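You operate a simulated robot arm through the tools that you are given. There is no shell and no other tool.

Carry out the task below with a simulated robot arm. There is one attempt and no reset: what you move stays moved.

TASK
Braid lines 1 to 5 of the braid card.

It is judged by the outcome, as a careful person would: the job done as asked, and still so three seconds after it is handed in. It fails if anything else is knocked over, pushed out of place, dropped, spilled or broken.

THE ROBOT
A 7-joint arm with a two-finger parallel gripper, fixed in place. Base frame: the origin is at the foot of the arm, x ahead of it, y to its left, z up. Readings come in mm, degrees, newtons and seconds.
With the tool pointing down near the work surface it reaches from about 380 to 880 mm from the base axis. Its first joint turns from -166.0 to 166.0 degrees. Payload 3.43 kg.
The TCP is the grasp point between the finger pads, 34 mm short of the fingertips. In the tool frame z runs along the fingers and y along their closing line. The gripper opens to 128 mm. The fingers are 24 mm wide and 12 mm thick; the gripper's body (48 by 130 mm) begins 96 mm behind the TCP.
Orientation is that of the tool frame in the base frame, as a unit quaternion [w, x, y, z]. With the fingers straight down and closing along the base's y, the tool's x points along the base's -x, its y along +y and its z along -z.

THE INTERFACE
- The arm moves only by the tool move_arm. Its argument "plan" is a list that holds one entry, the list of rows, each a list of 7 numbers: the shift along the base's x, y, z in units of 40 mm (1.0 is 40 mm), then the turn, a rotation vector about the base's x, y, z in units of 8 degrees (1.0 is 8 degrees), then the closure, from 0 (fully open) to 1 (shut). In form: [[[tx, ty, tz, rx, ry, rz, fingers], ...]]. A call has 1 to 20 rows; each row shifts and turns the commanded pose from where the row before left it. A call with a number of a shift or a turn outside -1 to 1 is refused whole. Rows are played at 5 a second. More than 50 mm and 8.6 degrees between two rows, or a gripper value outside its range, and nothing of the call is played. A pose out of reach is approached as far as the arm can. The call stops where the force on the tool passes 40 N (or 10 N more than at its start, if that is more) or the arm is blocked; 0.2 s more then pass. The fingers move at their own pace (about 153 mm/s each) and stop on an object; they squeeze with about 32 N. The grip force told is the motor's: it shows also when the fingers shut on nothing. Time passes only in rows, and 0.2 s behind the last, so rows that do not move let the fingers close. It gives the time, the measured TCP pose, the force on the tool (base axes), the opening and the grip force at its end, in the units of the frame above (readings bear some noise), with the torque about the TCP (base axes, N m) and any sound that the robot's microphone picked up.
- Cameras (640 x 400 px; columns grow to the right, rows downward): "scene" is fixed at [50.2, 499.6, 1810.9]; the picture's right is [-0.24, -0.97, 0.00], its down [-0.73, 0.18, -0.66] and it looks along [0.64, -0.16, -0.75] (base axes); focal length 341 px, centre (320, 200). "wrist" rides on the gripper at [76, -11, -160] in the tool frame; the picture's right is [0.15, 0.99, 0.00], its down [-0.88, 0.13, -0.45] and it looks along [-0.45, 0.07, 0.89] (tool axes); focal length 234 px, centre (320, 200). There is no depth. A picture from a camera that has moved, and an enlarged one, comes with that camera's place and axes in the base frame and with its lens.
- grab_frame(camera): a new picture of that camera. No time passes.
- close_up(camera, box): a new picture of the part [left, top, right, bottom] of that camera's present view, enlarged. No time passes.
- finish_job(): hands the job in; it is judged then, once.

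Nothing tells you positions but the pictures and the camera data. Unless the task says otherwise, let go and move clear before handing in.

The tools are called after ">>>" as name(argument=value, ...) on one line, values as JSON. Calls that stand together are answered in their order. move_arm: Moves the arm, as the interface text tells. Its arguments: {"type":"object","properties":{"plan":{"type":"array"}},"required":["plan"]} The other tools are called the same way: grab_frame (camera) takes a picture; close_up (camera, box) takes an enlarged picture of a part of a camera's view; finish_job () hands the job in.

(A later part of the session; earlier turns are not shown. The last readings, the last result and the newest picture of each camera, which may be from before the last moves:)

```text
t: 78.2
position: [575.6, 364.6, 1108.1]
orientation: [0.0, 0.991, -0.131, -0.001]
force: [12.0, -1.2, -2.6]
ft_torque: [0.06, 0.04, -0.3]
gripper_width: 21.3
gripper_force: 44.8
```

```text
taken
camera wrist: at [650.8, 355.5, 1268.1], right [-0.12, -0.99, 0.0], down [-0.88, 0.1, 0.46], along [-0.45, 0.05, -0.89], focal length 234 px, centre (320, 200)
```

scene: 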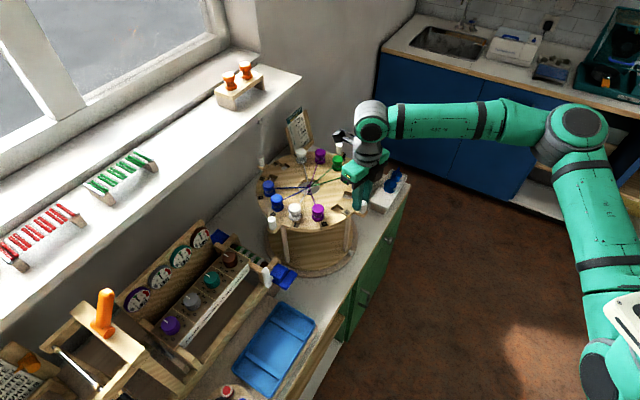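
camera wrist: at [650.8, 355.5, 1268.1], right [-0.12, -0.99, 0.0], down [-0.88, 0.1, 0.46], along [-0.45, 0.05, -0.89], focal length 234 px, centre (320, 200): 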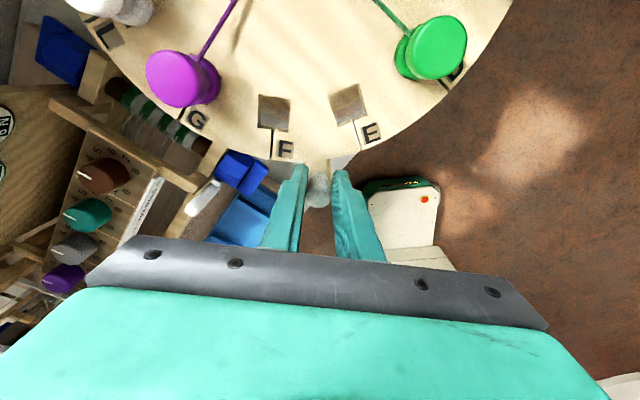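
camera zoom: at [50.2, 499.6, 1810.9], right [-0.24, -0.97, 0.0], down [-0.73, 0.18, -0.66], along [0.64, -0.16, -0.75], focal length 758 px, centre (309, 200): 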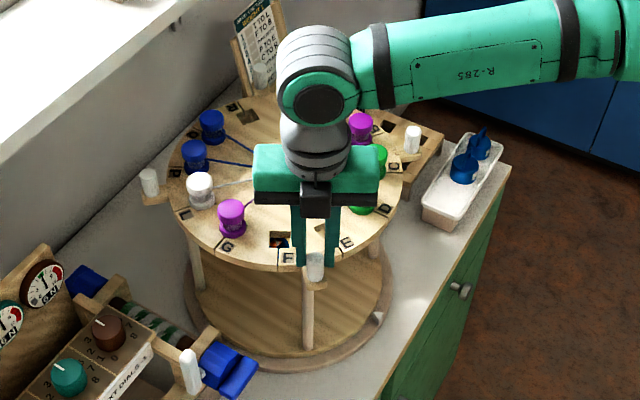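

The knob has gone from 270.5° to 180.5° about the centre, which is a quarter turn. I'll relax the slight radial preload, open the fingers and rise clear, then verify the stand's angle.

>>> move_arm(plan=[[[0.025, 0, 0, 0, 0, 0, 0.95], [0, 0, 0, 0, 0, 0, 0.82], [0, 0, 0, 0, 0, 0, 0.76], [0, 0, 0, 0, 0, 0, 0.68], [0, 0, 0, 0, 0, 0, 0.63], [0, 0, 0, 0, 0, 0, 0.63], [0, 0, 0.5, 0, 0, 0, 0.63], [0, 0, 0.8, 0, 0, 0, 0.63], [0, 0, 0.8, 0, 0, 0, 0.63], [0, 0, 0.4, 0, 0, 0, 0.63], [0, 0, 0, 0, 0, 0, 0.63]]])

>>> grab_frame(camera="wrist")

>>> close_up(camera="scene", box=[230, 110, 420, 290])

```text
t: 80.6
position: [574.6, 365.1, 1209.7]
orientation: [0.0, 0.991, -0.13, -0.001]
force: [1.0, 0.0, -0.6]
ft_torque: [-0.03, -0.04, -0.03]
gripper_width: 47.4
gripper_force: 0.0
```

```text
taken
camera wrist: at [650.5, 356.0, 1368.8], right [-0.11, -0.99, 0.0], down [-0.88, 0.1, 0.46], along [-0.45, 0.05, -0.89], focal length 234 px, centre (320, 200)
```

wrist: 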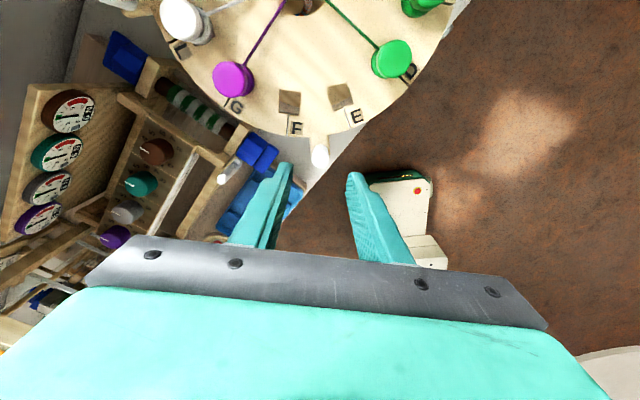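

```text
2.22 times, centred on (325, 200) of scene
camera zoom: at [50.2, 499.6, 1810.9], right [-0.24, -0.97, 0.0], down [-0.73, 0.18, -0.66], along [0.64, -0.16, -0.75], focal length 758 px, centre (309, 200)
```

zoom: 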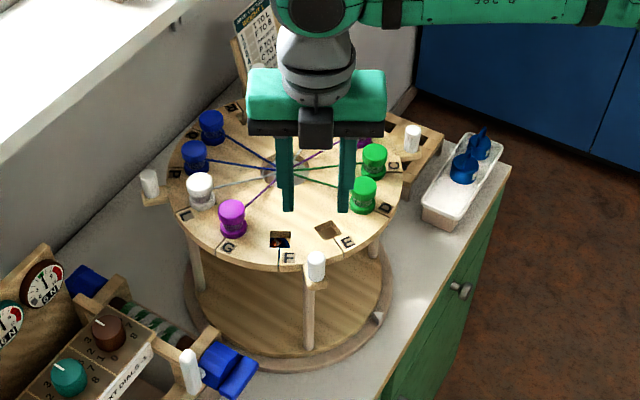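

The near knob now sits where the previous one was before the turn, so the quarter turn looks exact. I'll check that the weight still hangs and what shows through hole F.

>>> close_up(camera="scene", box=[290, 195, 345, 250])

>>> close_up(camera="scene", box=[240, 130, 320, 210])

>>> close_up(camera="wrist", box=[150, 0, 470, 180])

```text
7.27 times, centred on (318, 222) of scene
camera zoom: at [50.2, 499.6, 1810.9], right [-0.24, -0.97, 0.0], down [-0.73, 0.18, -0.66], along [0.64, -0.16, -0.75], focal length 2481 px, centre (338, 36)
```

zoom: 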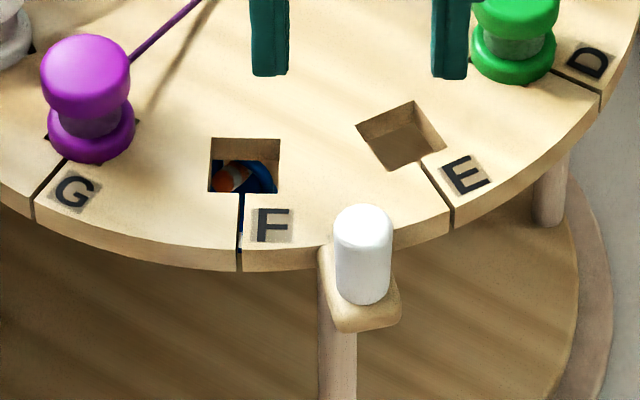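

```text
5.00 times, centred on (280, 170) of scene
camera zoom: at [50.2, 499.6, 1810.9], right [-0.24, -0.97, 0.0], down [-0.73, 0.18, -0.66], along [0.64, -0.16, -0.75], focal length 1706 px, centre (520, 350)
```

zoom: 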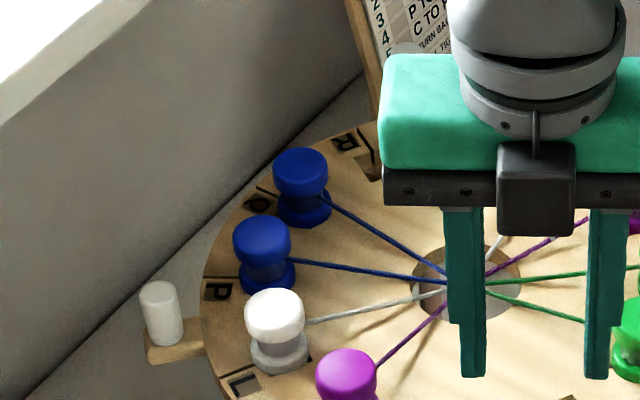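

```text
2.00 times, centred on (310, 90) of wrist
camera zoom: at [650.5, 356.0, 1368.8], right [-0.11, -0.99, 0.0], down [-0.88, 0.1, 0.46], along [-0.45, 0.05, -0.89], focal length 468 px, centre (340, 420)
```

zoom: 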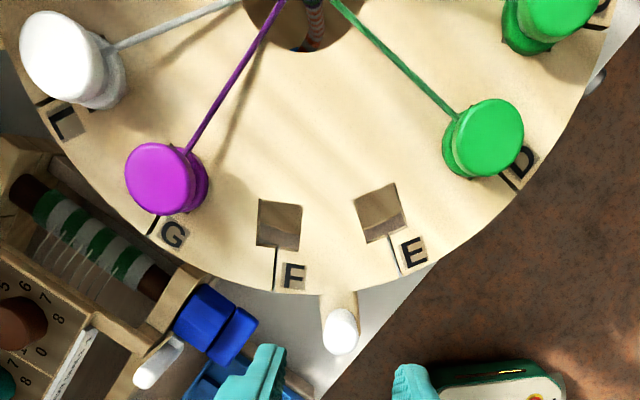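

The orange hook tip and blue weight are visible through hole F, so the weight still hangs. For line 4, P is now where T was and E where L was, so the same poses apply. I'll move above bobbin P.

>>> move_arm(plan=[[[0.24, 0.1146, 0, 0, 0, 0.9375, 0.6], [0.24, 0.1146, 0, 0, 0, 0.9375, 0.6], [0.24, 0.1146, 0, 0, 0, 0.9375, 0.6], [0.24, 0.1146, 0, 0, 0, 0.9375, 0.6], [0.24, 0.1146, 0, 0, 0, 0.9375, 0.6], [0.24, 0.1146, 0, 0, 0, 0.9375, 0.6], [0.24, 0.1146, 0, 0, 0, 0.9375, 0.6], [0.24, 0.1146, 0, 0, 0, 0.9375, 0.6], [0.24, 0.1146, 0, 0, 0, 0.9375, 0.6], [0.24, 0.1146, 0, 0, 0, 0.9375, 0.6], [0.24, 0.1146, 0, 0, 0, 0.9375, 0.6], [0.24, 0.1146, 0, 0, 0, 0.9375, 0.6], [0.537, 0.371, -0.09, 0.906, -0.243, 0, 0.6], [0.537, 0.371, -0.09, 0.906, -0.243, 0, 0.6], [0.537, 0.371, -0.09, 0.906, -0.243, 0, 0.6], [0.537, 0.371, -0.09, 0.906, -0.243, 0, 0.6], [0, 0, 0, 0, 0, 0, 0.6]]])

>>> grab_frame(camera="wrist")

>>> close_up(camera="wrist", box=[240, 110, 400, 230])

>>> close_up(camera="scene", box=[230, 80, 420, 280])

```text
t: 84.2
position: [777.8, 479.9, 1194.8]
orientation: [-0.157, 0.766, 0.589, 0.205]
force: [0.7, -0.2, -1.1]
ft_torque: [0.03, 0.0, -0.01]
gripper_width: 51.0
gripper_force: 0.0
```

```text
taken
camera wrist: at [762.6, 467.7, 1370.9], right [0.99, -0.13, 0.07], down [-0.13, -0.99, -0.05], along [0.08, 0.04, -1.0], focal length 234 px, centre (320, 200)
```

wrist: 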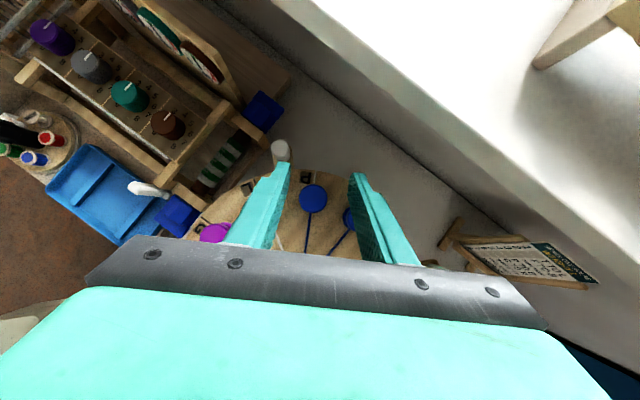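

```text
3.33 times, centred on (320, 170) of wrist
camera zoom: at [762.6, 467.7, 1370.9], right [0.99, -0.13, 0.07], down [-0.13, -0.99, -0.05], along [0.08, 0.04, -1.0], focal length 781 px, centre (320, 300)
```

zoom: 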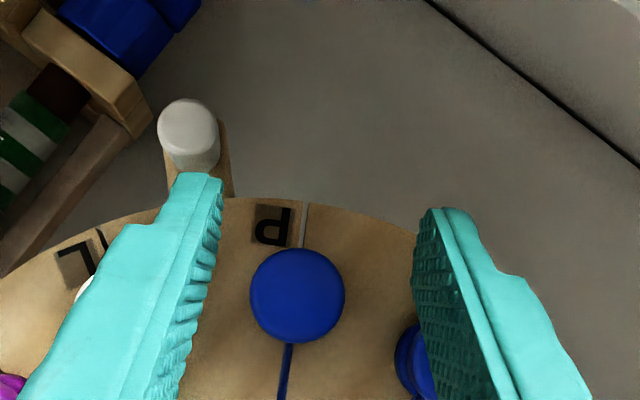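

```text
2.00 times, centred on (325, 180) of scene
camera zoom: at [50.2, 499.6, 1810.9], right [-0.24, -0.97, 0.0], down [-0.73, 0.18, -0.66], along [0.64, -0.16, -0.75], focal length 682 px, centre (310, 240)
```

zoom: 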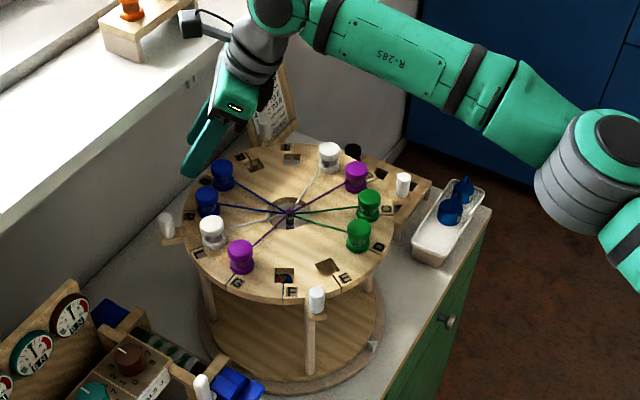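

Bobbin P is within 1 mm of the grasp axis. I'll narrow the fingers a little because L beside it is now occupied, and descend partway.

>>> move_arm(plan=[[[-0.015, 0.008, -0.4, 0, 0, 0, 0.63], [0, 0, -0.6, 0, 0, 0, 0.63], [0, 0, -0.6, 0, 0, 0, 0.63], [0, 0, 0, 0, 0, 0, 0.63]]])

>>> close_up(camera="wrist", box=[240, 110, 400, 230])

>>> close_up(camera="scene", box=[240, 130, 320, 210])

```text
t: 85.2
position: [774.7, 480.3, 1128.9]
orientation: [-0.157, 0.765, 0.589, 0.205]
force: [0.6, 0.4, 0.7]
ft_torque: [0.02, 0.03, 0.0]
gripper_width: 47.3
gripper_force: 0.0
```

```text
3.33 times, centred on (320, 170) of wrist
camera zoom: at [759.5, 470.1, 1306.5], right [0.99, -0.13, 0.07], down [-0.13, -0.99, -0.04], along [0.08, 0.03, -1.0], focal length 781 px, centre (320, 300)
```

zoom: 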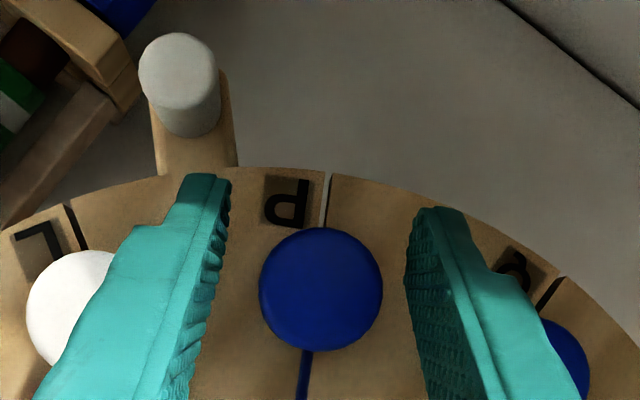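

```text
5.00 times, centred on (280, 170) of scene
camera zoom: at [50.2, 499.6, 1810.9], right [-0.24, -0.97, 0.0], down [-0.73, 0.18, -0.66], along [0.64, -0.16, -0.75], focal length 1706 px, centre (520, 350)
```

zoom: 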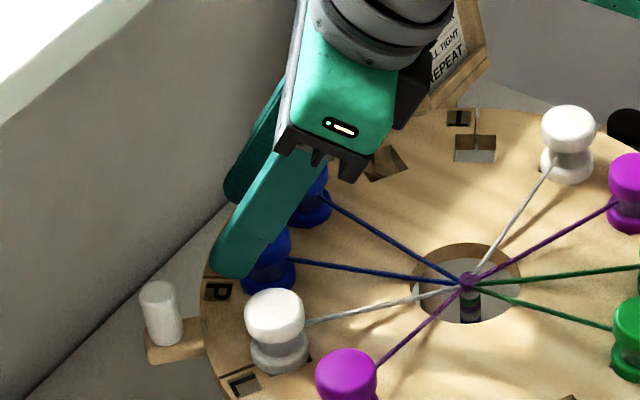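

>>> move_arm(plan=[[[0.055, -0.033, 0, 0, 0, 0, 0.63], [0, 0, -0.3, 0, 0, 0, 0.63], [0, 0, -0.28, 0, 0, 0, 0.63], [0, 0, 0, 0, 0, 0, 0.63]]])

>>> close_up(camera="wrist", box=[240, 110, 400, 230])

```text
t: 86.2
position: [777.3, 477.1, 1106.9]
orientation: [-0.156, 0.766, 0.589, 0.205]
force: [-0.7, -1.0, 0.0]
ft_torque: [0.02, -0.02, -0.02]
gripper_width: 47.5
gripper_force: 0.2
```

```text
3.33 times, centred on (320, 170) of wrist
camera zoom: at [762.9, 467.9, 1283.6], right [0.99, -0.13, 0.07], down [-0.13, -0.99, -0.04], along [0.08, 0.03, -1.0], focal length 781 px, centre (320, 300)
```

zoom: 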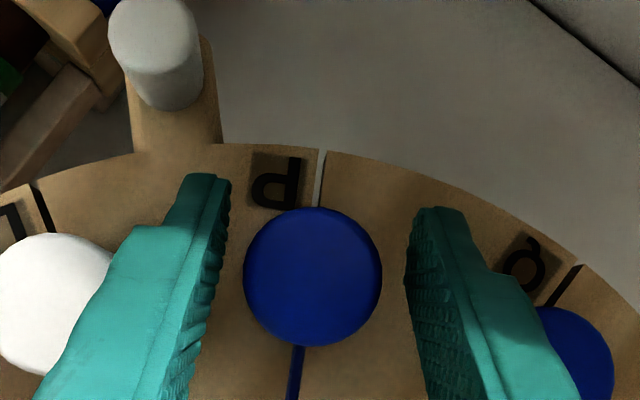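

>>> move_arm(plan=[[[-0.033, 0.01, 0, 0, 0, 0, 0.63], [0, 0, 0, 0, 0, 0, 0.7], [0, 0, 0, 0, 0, 0, 0.78], [0, 0, 0, 0, 0, 0, 0.88], [0, 0, 0, 0, 0, 0, 0.92], [0, 0, 0, 0, 0, 0, 0.92]]])

>>> close_up(camera="wrist", box=[240, 110, 400, 230])

```text
t: 87.6
position: [777.3, 478.1, 1106.9]
orientation: [-0.157, 0.767, 0.588, 0.205]
force: [0.1, -0.3, -0.2]
ft_torque: [0.0, -0.04, 0.03]
gripper_width: 32.8
gripper_force: 31.5
```

```text
3.33 times, centred on (320, 170) of wrist
camera zoom: at [761.9, 468.4, 1283.4], right [0.99, -0.13, 0.07], down [-0.13, -0.99, -0.04], along [0.08, 0.03, -1.0], focal length 781 px, centre (320, 300)
```

zoom: 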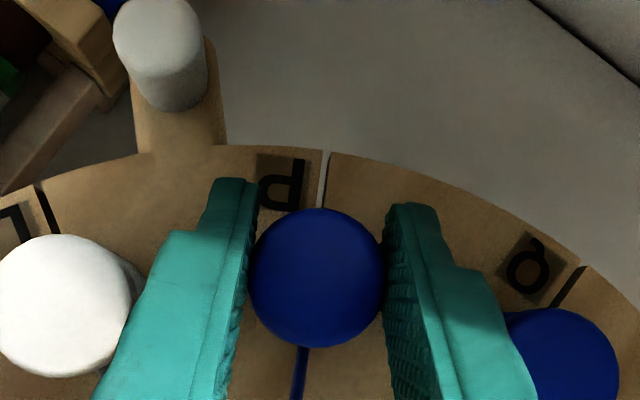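

Bobbin P is gripped just as T was. I'll lift it, turn −60° and carry it to just before slot E.

>>> move_arm(plan=[[[0, 0, 0.25, 0, 0, 0, 0.92], [0, 0, 0.4, 0, 0, 0, 0.92], [0, 0, 0.5, 0, 0, 0, 0.92], [0, 0, 0.6, 0, 0, 0, 0.92], [0, 0, 0.6, 0, 0, 0, 0.92], [-0.385, -0.7125, 0, 0, 0, -0.9375, 0.92], [-0.385, -0.7125, 0, 0, 0, -0.9375, 0.92], [-0.385, -0.7125, 0, 0, 0, -0.9375, 0.92], [-0.385, -0.7125, 0, 0, 0, -0.9375, 0.92], [-0.754, -0.2255, 0, 0, 0, -0.9375, 0.92], [-0.754, -0.2255, 0, 0, 0, -0.9375, 0.92], [-0.754, -0.2255, 0, 0, 0, -0.9375, 0.92], [-0.754, -0.2255, 0, 0, 0, -0.9375, 0.92], [-0.754, -0.2255, 0, 0, 0, 0, 0.92], [0, 0, 0, 0, 0, 0, 0.92], [0, 0, 0, 0, 0, 0, 0.92]]])

>>> grab_frame(camera="wrist")

>>> close_up(camera="wrist", box=[240, 40, 400, 200])

>>> close_up(camera="scene", box=[230, 120, 400, 280])

```text
t: 91.0
position: [563.3, 319.3, 1192.7]
orientation: [-0.04, 0.961, 0.124, 0.245]
force: [-0.5, -0.1, -0.9]
ft_torque: [-0.05, 0.0, -0.04]
gripper_width: 32.9
gripper_force: 31.8
```

```text
taken
camera wrist: at [550.5, 325.9, 1369.1], right [0.38, -0.92, 0.06], down [-0.92, -0.38, -0.03], along [0.04, -0.04, -1.0], focal length 234 px, centre (320, 200)
```

wrist: 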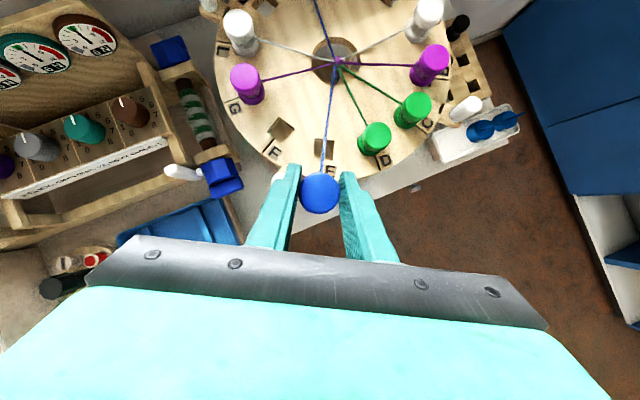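

```text
2.50 times, centred on (320, 120) of wrist
camera zoom: at [550.5, 325.9, 1369.1], right [0.38, -0.92, 0.06], down [-0.92, -0.38, -0.03], along [0.04, -0.04, -1.0], focal length 585 px, centre (320, 400)
```

zoom: 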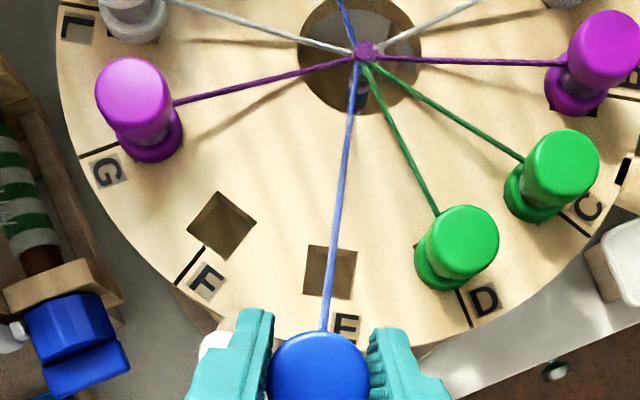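

```text
2.50 times, centred on (315, 200) of scene
camera zoom: at [50.2, 499.6, 1810.9], right [-0.24, -0.97, 0.0], down [-0.73, 0.18, -0.66], along [0.64, -0.16, -0.75], focal length 853 px, centre (332, 200)
```

zoom: 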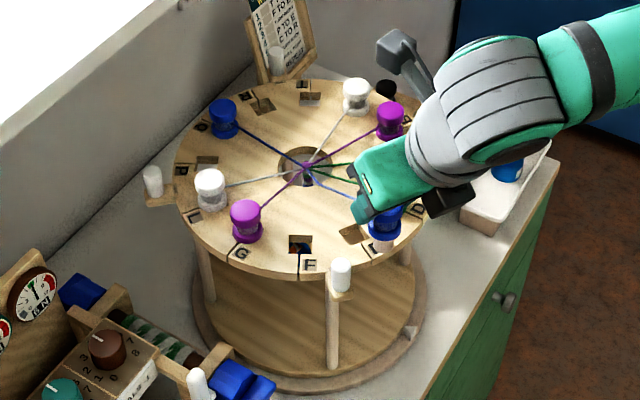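

The pose came out about 1.5° and 9 mm low, because the arm was near its reach limit when it lifted at P. I'll restore the exact tilt and height before measuring hole E.

>>> move_arm(plan=[[[0.043, -0.02, 0.235, -0.07, -0.184, 0.006, 0.92], [0, 0, 0, 0, 0, 0, 0.92], [0, 0, 0, 0, 0, 0, 0.92]]])

>>> close_up(camera="wrist", box=[240, 40, 400, 200])

>>> close_up(camera="wrist", box=[280, 120, 370, 210])

>>> close_up(camera="scene", box=[310, 180, 350, 220])

```text
t: 91.8
position: [565.8, 316.8, 1200.1]
orientation: [-0.037, 0.959, 0.125, 0.253]
force: [-0.7, 0.0, 0.1]
ft_torque: [0.0, 0.0, -0.04]
gripper_width: 32.9
gripper_force: 32.1
```

```text
2.50 times, centred on (320, 120) of wrist
camera zoom: at [549.6, 324.5, 1375.6], right [0.38, -0.92, 0.07], down [-0.92, -0.38, -0.04], along [0.06, -0.05, -1.0], focal length 585 px, centre (320, 400)
```

zoom: 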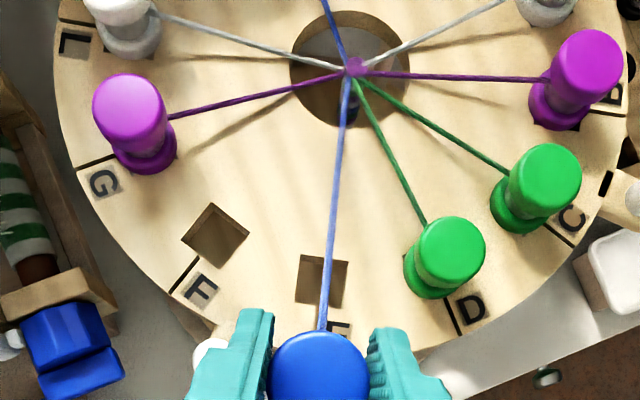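

```text
4.44 times, centred on (325, 165) of wrist
camera zoom: at [549.6, 324.5, 1375.6], right [0.38, -0.92, 0.07], down [-0.92, -0.38, -0.04], along [0.06, -0.05, -1.0], focal length 1041 px, centre (298, 356)
```

zoom: 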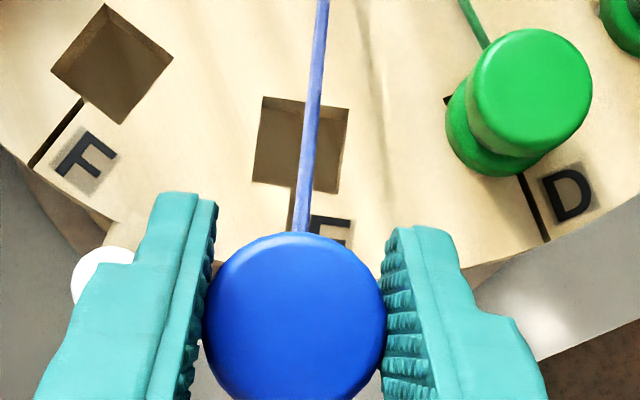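

```text
10.00 times, centred on (330, 200) of scene
camera zoom: at [50.2, 499.6, 1810.9], right [-0.24, -0.97, 0.0], down [-0.73, 0.18, -0.66], along [0.64, -0.16, -0.75], focal length 3411 px, centre (220, 200)
```

zoom: 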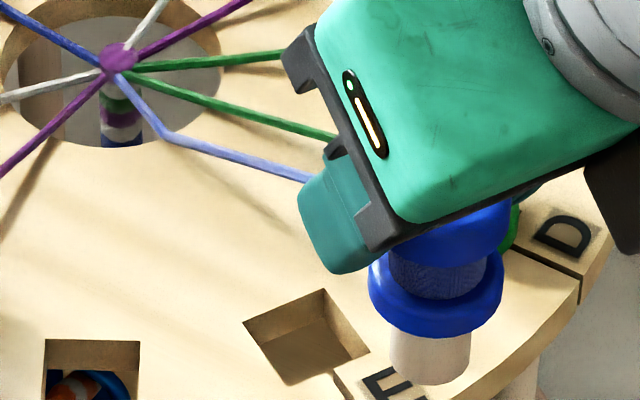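

Hole E is where L's hole was, as expected. I'll move over it with the same target TCP and lower to just above the disc.

>>> move_arm(plan=[[[0.775, 0.2, 0, -0.041, -0.061, 0.003, 0.92], [0.775, 0.2, 0, 0, 0, 0, 0.92], [0, 0, -0.6, 0, 0, 0, 0.92], [0, 0, -0.5, 0, 0, 0, 0.92], [0, 0, -0.28, 0, 0, 0, 0.92], [0, 0, 0, 0, 0, 0, 0.92], [0, 0, 0, 0, 0, 0, 0.92]]])

>>> close_up(camera="scene", box=[310, 190, 350, 230])

>>> close_up(camera="wrist", box=[220, 90, 420, 250])

```text
t: 93.4
position: [628.1, 334.7, 1155.5]
orientation: [-0.024, 0.954, 0.129, 0.27]
force: [0.3, -0.6, -1.3]
ft_torque: [0.0, -0.04, 0.01]
gripper_width: 32.6
gripper_force: 31.7
```

```text
10.00 times, centred on (330, 210) of scene
camera zoom: at [50.2, 499.6, 1810.9], right [-0.24, -0.97, 0.0], down [-0.73, 0.18, -0.66], along [0.64, -0.16, -0.75], focal length 3411 px, centre (220, 100)
```

zoom: 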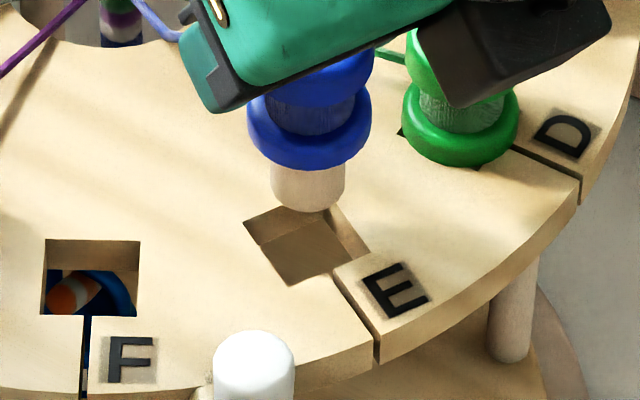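

```text
2.50 times, centred on (320, 170) of wrist
camera zoom: at [604.6, 344.2, 1330.9], right [0.38, -0.92, 0.1], down [-0.92, -0.38, -0.07], along [0.1, -0.07, -0.99], focal length 585 px, centre (320, 275)
```

zoom: 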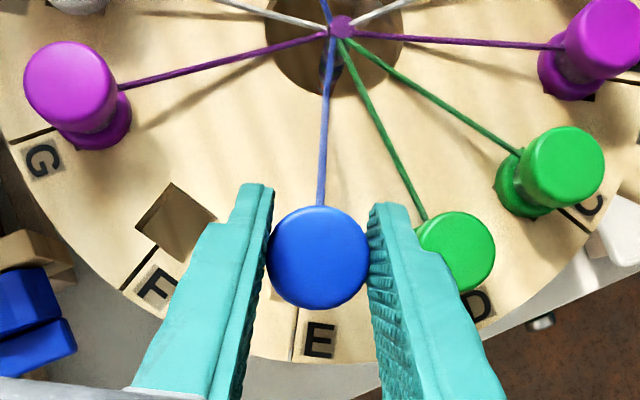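

The arm had simply been lagging, so my correction over-tilted it by about 2°. I'll undo that rotation so the bobbin is upright again, then recheck.

>>> move_arm(plan=[[[0, 0, 0, 0.111, 0.245, -0.009, 0.92], [0, 0, 0, 0, 0, 0, 0.92], [0, 0, 0, 0, 0, 0, 0.92]]])

>>> close_up(camera="scene", box=[310, 190, 350, 230])

>>> close_up(camera="wrist", box=[220, 90, 420, 250])

```text
t: 94.2
position: [628.0, 334.0, 1153.9]
orientation: [-0.034, 0.958, 0.126, 0.256]
force: [0.1, -1.1, -0.7]
ft_torque: [0.0, -0.01, 0.06]
gripper_width: 32.5
gripper_force: 31.9
```

```text
10.00 times, centred on (330, 210) of scene
camera zoom: at [50.2, 499.6, 1810.9], right [-0.24, -0.97, 0.0], down [-0.73, 0.18, -0.66], along [0.64, -0.16, -0.75], focal length 3411 px, centre (220, 100)
```

zoom: 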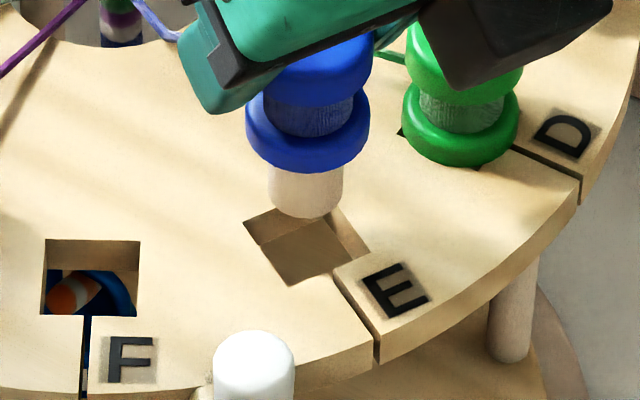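

```text
2.50 times, centred on (320, 170) of wrist
camera zoom: at [611.0, 341.6, 1331.8], right [0.38, -0.92, 0.07], down [-0.92, -0.38, -0.04], along [0.07, -0.05, -1.0], focal length 585 px, centre (320, 275)
```

zoom: 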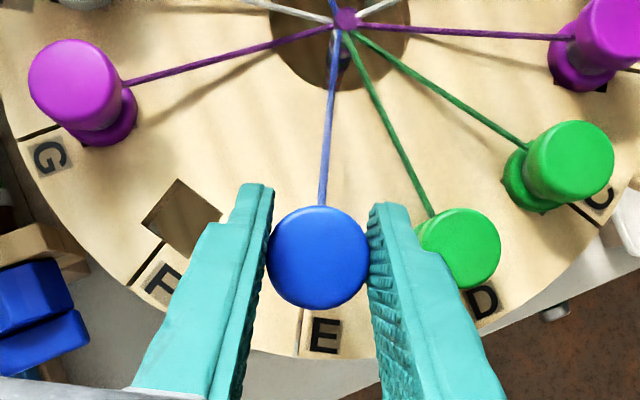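

The orientation is restored and the peg lines up with hole E within about 1 mm. Lowering to the hole mouth.

>>> move_arm(plan=[[[-0.005, -0.008, -0.25, 0, 0, 0, 0.92], [0, 0, -0.15, 0, 0, 0, 0.92], [0, 0, -0.08, 0, 0, 0, 0.92], [0, 0, -0.06, 0, 0, 0, 0.92], [0, 0, 0, 0, 0, 0, 0.92]]])

>>> close_up(camera="scene", box=[310, 190, 350, 230])

```text
t: 95.4
position: [628.1, 334.7, 1133.8]
orientation: [-0.034, 0.958, 0.127, 0.256]
force: [-0.3, 0.3, -0.4]
ft_torque: [-0.04, 0.03, -0.02]
gripper_width: 32.6
gripper_force: 32.3
```

```text
10.00 times, centred on (330, 210) of scene
camera zoom: at [50.2, 499.6, 1810.9], right [-0.24, -0.97, 0.0], down [-0.73, 0.18, -0.66], along [0.64, -0.16, -0.75], focal length 3411 px, centre (220, 100)
```

zoom: 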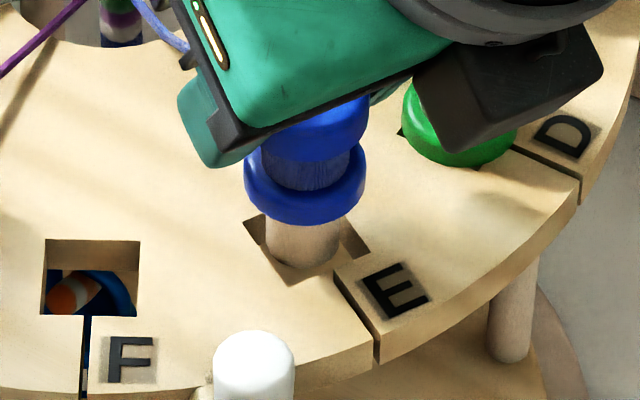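

>>> move_arm(plan=[[[0, -0.015, -0.04, 0, 0, 0, 0.92], [0, 0, -0.08, 0, 0, 0, 0.92], [0, 0, -0.08, 0, 0, 0, 0.92], [0, 0, -0.08, 0, 0, 0, 0.92], [0, 0, 0, 0, 0, 0, 0.92]]])

>>> close_up(camera="scene", box=[310, 190, 350, 230])

>>> close_up(camera="wrist", box=[220, 90, 420, 250])

```text
t: 96.6
position: [628.6, 333.4, 1121.6]
orientation: [-0.033, 0.958, 0.126, 0.256]
force: [-1.1, -0.4, -0.7]
ft_torque: [0.02, 0.03, 0.03]
gripper_width: 33.0
gripper_force: 31.9
```

```text
10.00 times, centred on (330, 210) of scene
camera zoom: at [50.2, 499.6, 1810.9], right [-0.24, -0.97, 0.0], down [-0.73, 0.18, -0.66], along [0.64, -0.16, -0.75], focal length 3411 px, centre (220, 100)
```

zoom: 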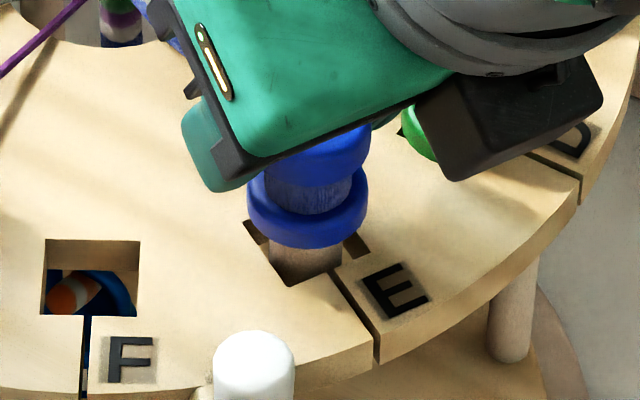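

```text
2.50 times, centred on (320, 170) of wrist
camera zoom: at [611.0, 340.9, 1299.0], right [0.38, -0.92, 0.07], down [-0.92, -0.38, -0.04], along [0.07, -0.05, -1.0], focal length 585 px, centre (320, 275)
```

zoom: 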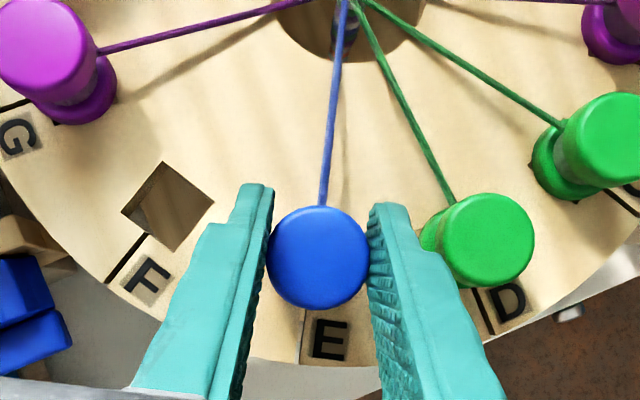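

The peg is going in cleanly. I'll seat it and release.

>>> move_arm(plan=[[[0, 0, -0.12, 0, 0, 0, 0.92], [0, 0, -0.12, 0, 0, 0, 0.92], [0, 0, -0.1, 0, 0, 0, 0.92], [0, 0, -0.06, 0, 0, 0, 0.92], [0, 0, 0, 0, 0, 0, 0.92]]])

>>> close_up(camera="scene", box=[310, 190, 350, 230])

```text
t: 97.8
position: [628.7, 333.3, 1106.7]
orientation: [-0.034, 0.958, 0.126, 0.256]
force: [0.9, -0.1, 0.4]
ft_torque: [0.04, -0.04, -0.01]
gripper_width: 32.6
gripper_force: 31.8
```

```text
10.00 times, centred on (330, 210) of scene
camera zoom: at [50.2, 499.6, 1810.9], right [-0.24, -0.97, 0.0], down [-0.73, 0.18, -0.66], along [0.64, -0.16, -0.75], focal length 3411 px, centre (220, 100)
```

zoom: 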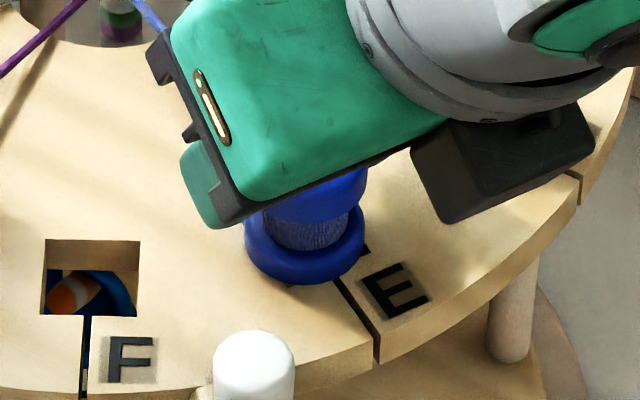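

Blue is seated in E. I'll release it, rise straight up, turn +60° and move over the green bobbin at C, which now sits where F was.

>>> move_arm(plan=[[[0, 0, 0, 0, 0, 0, 0.74], [0, 0, 0, 0, 0, 0, 0.7], [0, 0, 0, 0, 0, 0, 0.66], [0, 0, 0, 0, 0, 0, 0.63], [0, 0, 0, 0, 0, 0, 0.63], [0, 0, 0.4, 0, 0, 0, 0.63], [0, 0, 0.6, 0, 0, 0, 0.63], [0, 0, 0.6, 0, 0, 0, 0.63], [0, 0, 0.6, 0, 0, 0, 0.63], [0.272, -0.266, 0, 0, 0, 0.9375, 0.63], [0.272, -0.266, 0, 0, 0, 0.9375, 0.63], [0.272, -0.266, 0, 0, 0, 0.9375, 0.63], [0.272, -0.266, 0, 0, 0, 0.9375, 0.63], [0.272, -0.266, 0, 0, 0, 0.9375, 0.63], [0.272, -0.266, 0, 0, 0, 0.9375, 0.63], [0.272, -0.266, 0, 0, 0, 0.9375, 0.63], [0.272, -0.266, 0, 0, 0, 0.9375, 0.63], [0, 0, 0, 0, 0, 0, 0.63], [0, 0, 0, 0, 0, 0, 0.63]]])

>>> close_up(camera="wrist", box=[240, 110, 400, 230])

>>> close_up(camera="scene", box=[230, 100, 420, 280])

```text
t: 101.8
position: [716.2, 248.0, 1194.0]
orientation: [-0.157, 0.766, 0.588, 0.204]
force: [-0.6, -0.4, -0.6]
ft_torque: [0.0, 0.01, -0.03]
gripper_width: 47.5
gripper_force: 0.1
```

```text
3.33 times, centred on (320, 170) of wrist
camera zoom: at [700.5, 238.3, 1371.1], right [0.99, -0.13, 0.07], down [-0.13, -0.99, -0.04], along [0.08, 0.03, -1.0], focal length 781 px, centre (320, 300)
```

zoom: 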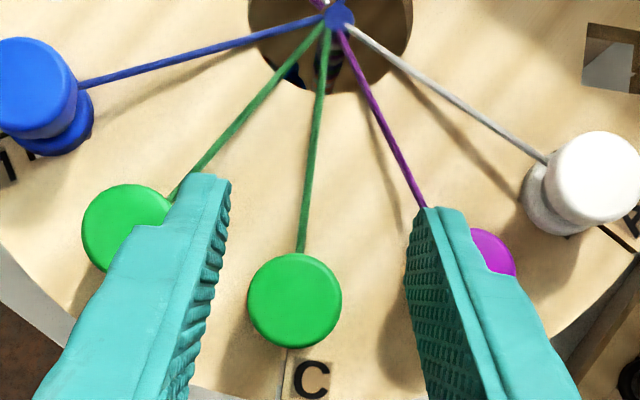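

```text
2.22 times, centred on (325, 190) of scene
camera zoom: at [50.2, 499.6, 1810.9], right [-0.24, -0.97, 0.0], down [-0.73, 0.18, -0.66], along [0.64, -0.16, -0.75], focal length 758 px, centre (309, 222)
```

zoom: 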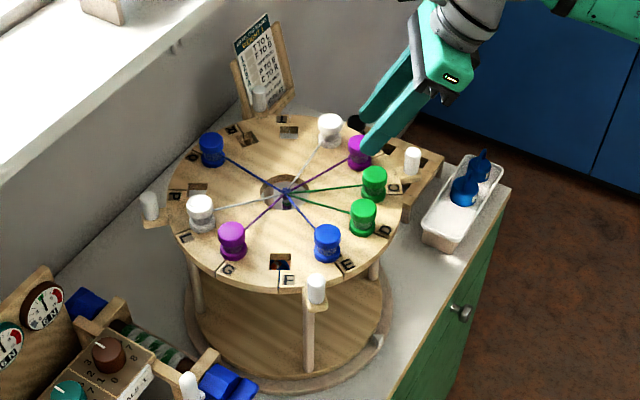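

>>> move_arm(plan=[[[-0.04, -0.018, -0.5, 0, 0, 0, 0.63], [0, 0, -0.6, 0, 0, 0, 0.63], [0, 0, -0.5, 0, 0, 0, 0.63], [0, 0, 0, 0, 0, 0, 0.63]]])

>>> close_up(camera="wrist", box=[240, 110, 400, 230])

>>> close_up(camera="scene", box=[320, 130, 400, 220])

```text
t: 102.8
position: [714.9, 248.4, 1128.8]
orientation: [-0.156, 0.766, 0.589, 0.204]
force: [0.5, 0.0, -0.1]
ft_torque: [-0.01, -0.02, 0.01]
gripper_width: 47.4
gripper_force: 0.1
```

```text
3.33 times, centred on (320, 170) of wrist
camera zoom: at [698.8, 238.0, 1306.2], right [0.99, -0.13, 0.07], down [-0.13, -0.99, -0.04], along [0.08, 0.03, -1.0], focal length 781 px, centre (320, 300)
```

zoom: 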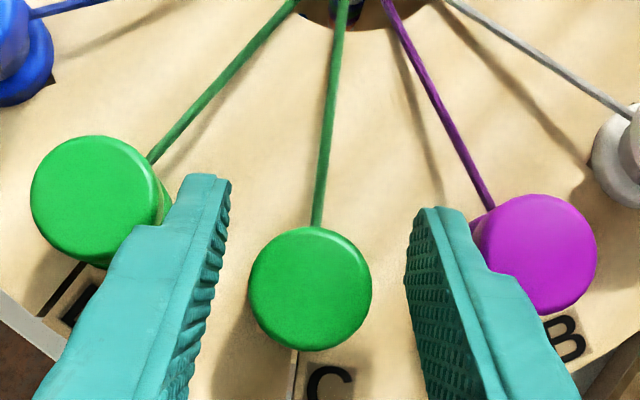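

```text
4.44 times, centred on (360, 175) of scene
camera zoom: at [50.2, 499.6, 1810.9], right [-0.24, -0.97, 0.0], down [-0.73, 0.18, -0.66], along [0.64, -0.16, -0.75], focal length 1516 px, centre (142, 311)
```

zoom: 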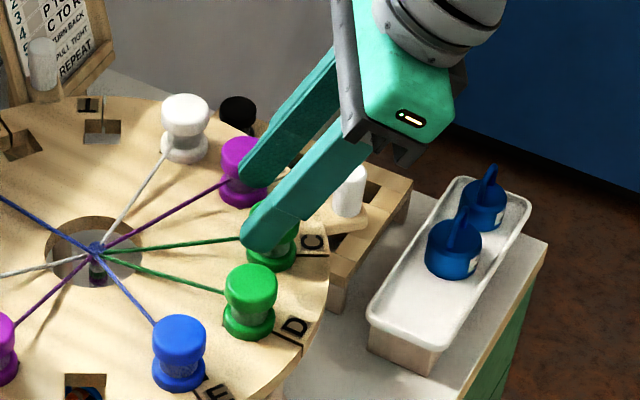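

>>> move_arm(plan=[[[-0.01, -0.012, -0.3, 0, 0, 0, 0.63], [0, 0, -0.285, 0, 0, 0, 0.63], [0, 0, 0, 0, 0, 0, 0.63], [0, 0, 0, 0, 0, 0, 0.7], [0, 0, 0, 0, 0, 0, 0.78], [0, 0, 0, 0, 0, 0, 0.88], [0, 0, 0, 0, 0, 0, 0.92], [0, 0, 0, 0, 0, 0, 0.92]]])

>>> close_up(camera="wrist", box=[240, 110, 400, 230])

```text
t: 104.6
position: [714.7, 247.7, 1106.1]
orientation: [-0.158, 0.766, 0.588, 0.205]
force: [0.9, -0.3, 0.7]
ft_torque: [-0.03, 0.02, 0.01]
gripper_width: 32.8
gripper_force: 31.7
```

```text
3.33 times, centred on (320, 170) of wrist
camera zoom: at [698.3, 237.2, 1283.1], right [0.99, -0.13, 0.07], down [-0.13, -0.99, -0.04], along [0.08, 0.03, -1.0], focal length 781 px, centre (320, 300)
```

zoom: 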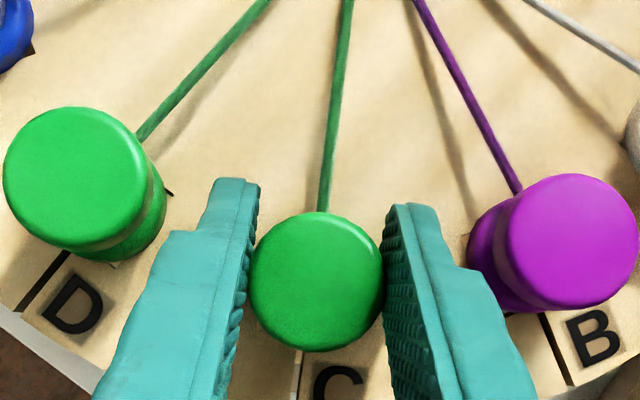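

The green bobbin is gripped. I'll lift it, turn −60° and carry it to just before slot R, now where B was.

>>> move_arm(plan=[[[0, 0, 0.25, 0, 0, 0, 0.92], [0, 0, 0.4, 0, 0, 0, 0.92], [0, 0, 0.5, 0, 0, 0, 0.92], [0, 0, 0.6, 0, 0, 0, 0.92], [0, 0, 0.6, 0, 0, 0, 0.92], [0.259, 0.42, 0, 0, 0, -0.9375, 0.92], [0.259, 0.42, 0, 0, 0, -0.9375, 0.92], [0.259, 0.42, 0, 0, 0, -0.9375, 0.92], [0.259, 0.42, 0, 0, 0, -0.9375, 0.92], [0.259, 0.42, 0, 0, 0, -0.9375, 0.92], [0.259, 0.42, 0, 0, 0, -0.9375, 0.92], [0.259, 0.42, 0, 0, 0, -0.9375, 0.92], [0.259, 0.42, 0, 0, 0, -0.9375, 0.92], [0, 0, 0, 0, 0, 0, 0.92], [0, 0, 0, 0, 0, 0, 0.92]]])

>>> close_up(camera="wrist", box=[240, 40, 400, 200])

>>> close_up(camera="scene", box=[230, 80, 400, 240])

```text
t: 107.8
position: [796.6, 382.8, 1200.4]
orientation: [-0.034, 0.958, 0.127, 0.255]
force: [0.7, -0.4, -0.4]
ft_torque: [0.0, 0.0, 0.01]
gripper_width: 32.5
gripper_force: 32.2
```

```text
2.50 times, centred on (320, 120) of wrist
camera zoom: at [779.2, 390.0, 1377.6], right [0.38, -0.92, 0.07], down [-0.92, -0.38, -0.04], along [0.07, -0.05, -1.0], focal length 585 px, centre (320, 400)
```

zoom: 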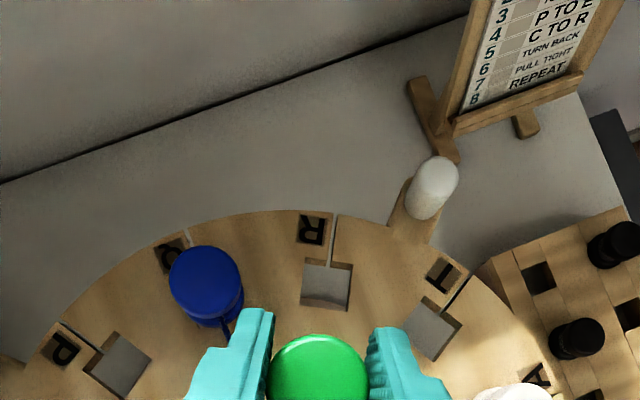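

```text
2.50 times, centred on (315, 160) of scene
camera zoom: at [50.2, 499.6, 1810.9], right [-0.24, -0.97, 0.0], down [-0.73, 0.18, -0.66], along [0.64, -0.16, -0.75], focal length 853 px, centre (332, 300)
```

zoom: 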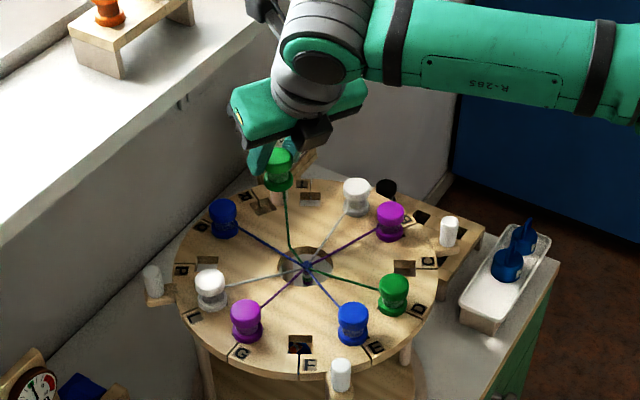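

Hole R is where B's was. I'll move over it with the same target and lower to just above the disc.

>>> move_arm(plan=[[[0.787, 0.1675, 0, 0, 0, 0, 0.92], [0.787, 0.1675, 0, 0, 0, 0, 0.92], [0, 0, -0.6, 0, 0, 0, 0.92], [0, 0, -0.5, 0, 0, 0, 0.92], [0, 0, -0.32, 0, 0, 0, 0.92], [0, 0, 0, 0, 0, 0, 0.92], [0, 0, 0, 0, 0, 0, 0.92]]])

>>> close_up(camera="scene", box=[287, 147, 323, 183])

>>> close_up(camera="wrist", box=[220, 90, 420, 250])

```text
t: 109.4
position: [860.3, 396.4, 1143.6]
orientation: [-0.033, 0.958, 0.126, 0.256]
force: [1.2, -0.8, -1.6]
ft_torque: [-0.01, 0.01, 0.01]
gripper_width: 32.7
gripper_force: 32.3
```

```text
11.11 times, centred on (305, 165) of scene
camera zoom: at [50.2, 499.6, 1810.9], right [-0.24, -0.97, 0.0], down [-0.73, 0.18, -0.66], along [0.64, -0.16, -0.75], focal length 3790 px, centre (487, 589)
```

zoom: 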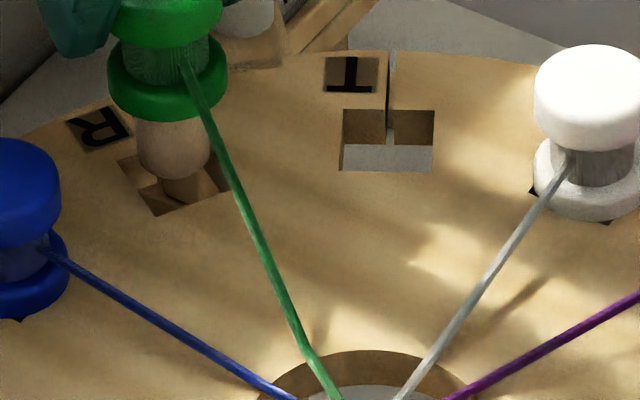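

```text
2.50 times, centred on (320, 170) of wrist
camera zoom: at [842.4, 402.7, 1320.4], right [0.38, -0.92, 0.07], down [-0.92, -0.38, -0.04], along [0.07, -0.05, -1.0], focal length 585 px, centre (320, 275)
```

zoom: 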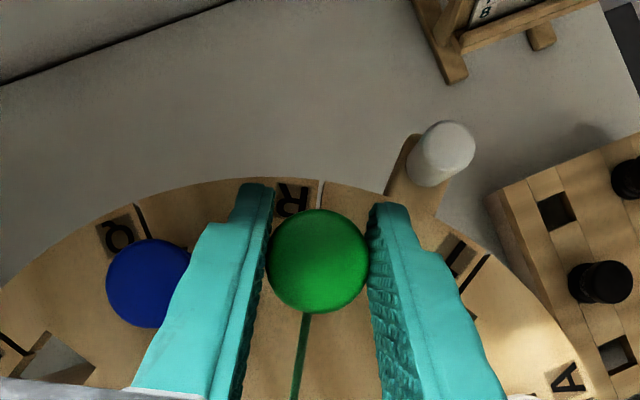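

The peg is within about 1 mm of hole R's centre. Lowering gently with a tiny correction.

>>> move_arm(plan=[[[0.012, 0.006, 0, 0, 0, 0, 0.92], [0, 0, -0.08, 0, 0, 0, 0.92], [0, 0, -0.08, 0, 0, 0, 0.92], [0, 0, -0.08, 0, 0, 0, 0.92], [0, 0, -0.06, 0, 0, 0, 0.92], [0, 0, 0, 0, 0, 0, 0.92]]])

>>> close_up(camera="scene", box=[287, 147, 323, 183])

```text
t: 110.8
position: [860.8, 396.0, 1133.0]
orientation: [-0.034, 0.958, 0.127, 0.256]
force: [-0.4, 0.7, -0.3]
ft_torque: [0.02, -0.01, 0.0]
gripper_width: 32.7
gripper_force: 31.5
```

```text
11.11 times, centred on (305, 165) of scene
camera zoom: at [50.2, 499.6, 1810.9], right [-0.24, -0.97, 0.0], down [-0.73, 0.18, -0.66], along [0.64, -0.16, -0.75], focal length 3790 px, centre (487, 589)
```

zoom: 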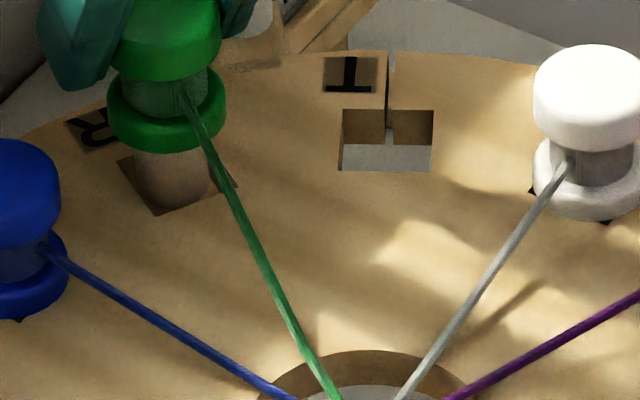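

The peg seems to be about 1 mm toward +y in the hole. I'll correct by −1 mm in y and continue down.

>>> move_arm(plan=[[[-0.005, -0.028, 0, 0, 0, 0, 0.92], [0, 0, -0.06, 0, 0, 0, 0.92], [0, 0, -0.08, 0, 0, 0, 0.92], [0, 0, -0.08, 0, 0, 0, 0.92], [0, 0, 0, 0, 0, 0, 0.92]]])

>>> close_up(camera="scene", box=[287, 147, 323, 183])

>>> close_up(camera="wrist", box=[220, 90, 420, 250])

```text
t: 112.0
position: [859.8, 395.3, 1122.4]
orientation: [-0.034, 0.958, 0.126, 0.256]
force: [-0.2, 0.0, -1.0]
ft_torque: [0.03, 0.01, 0.0]
gripper_width: 32.7
gripper_force: 31.8
```

```text
11.11 times, centred on (305, 165) of scene
camera zoom: at [50.2, 499.6, 1810.9], right [-0.24, -0.97, 0.0], down [-0.73, 0.18, -0.66], along [0.64, -0.16, -0.75], focal length 3790 px, centre (487, 589)
```

zoom: 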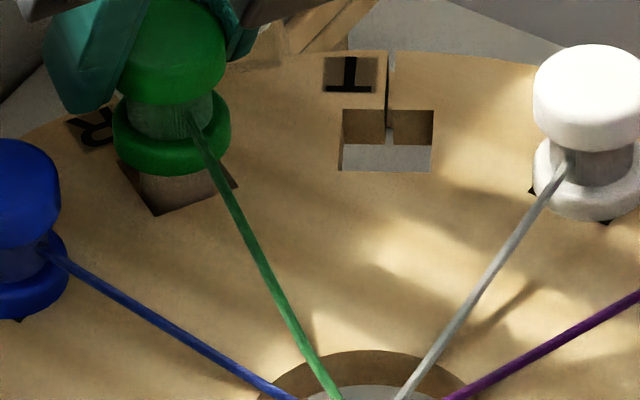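

```text
2.50 times, centred on (320, 170) of wrist
camera zoom: at [843.0, 402.7, 1299.5], right [0.38, -0.92, 0.07], down [-0.92, -0.38, -0.04], along [0.07, -0.05, -1.0], focal length 585 px, centre (320, 275)
```

zoom: 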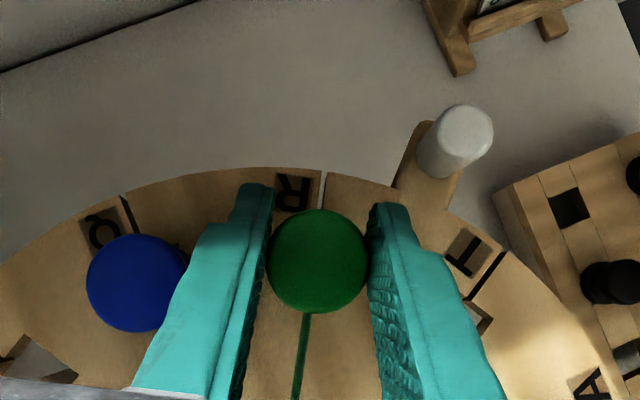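

The peg is in the hole with no force. I'll seat it.

>>> move_arm(plan=[[[0, 0, -0.12, 0, 0, 0, 0.92], [0, 0, -0.12, 0, 0, 0, 0.92], [0, 0, -0.1, 0, 0, 0, 0.92], [0, 0, -0.065, 0, 0, 0, 0.92], [0, 0, 0, 0, 0, 0, 0.92]]])

>>> close_up(camera="scene", box=[287, 147, 323, 183])

```text
t: 113.2
position: [860.2, 394.8, 1106.8]
orientation: [-0.034, 0.958, 0.126, 0.256]
force: [-0.2, 0.5, -1.8]
ft_torque: [-0.01, 0.03, 0.03]
gripper_width: 32.5
gripper_force: 31.6
```

```text
11.11 times, centred on (305, 165) of scene
camera zoom: at [50.2, 499.6, 1810.9], right [-0.24, -0.97, 0.0], down [-0.73, 0.18, -0.66], along [0.64, -0.16, -0.75], focal length 3790 px, centre (487, 589)
```

zoom: 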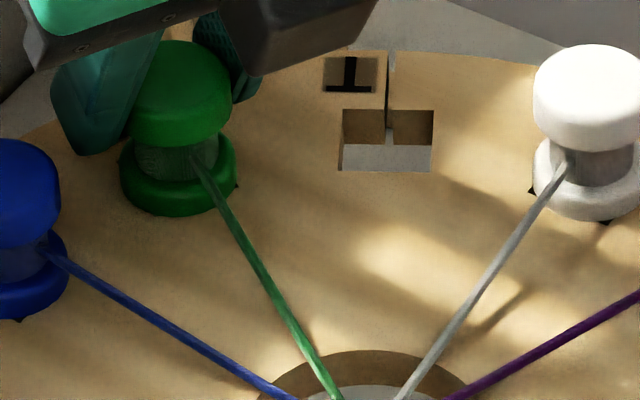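

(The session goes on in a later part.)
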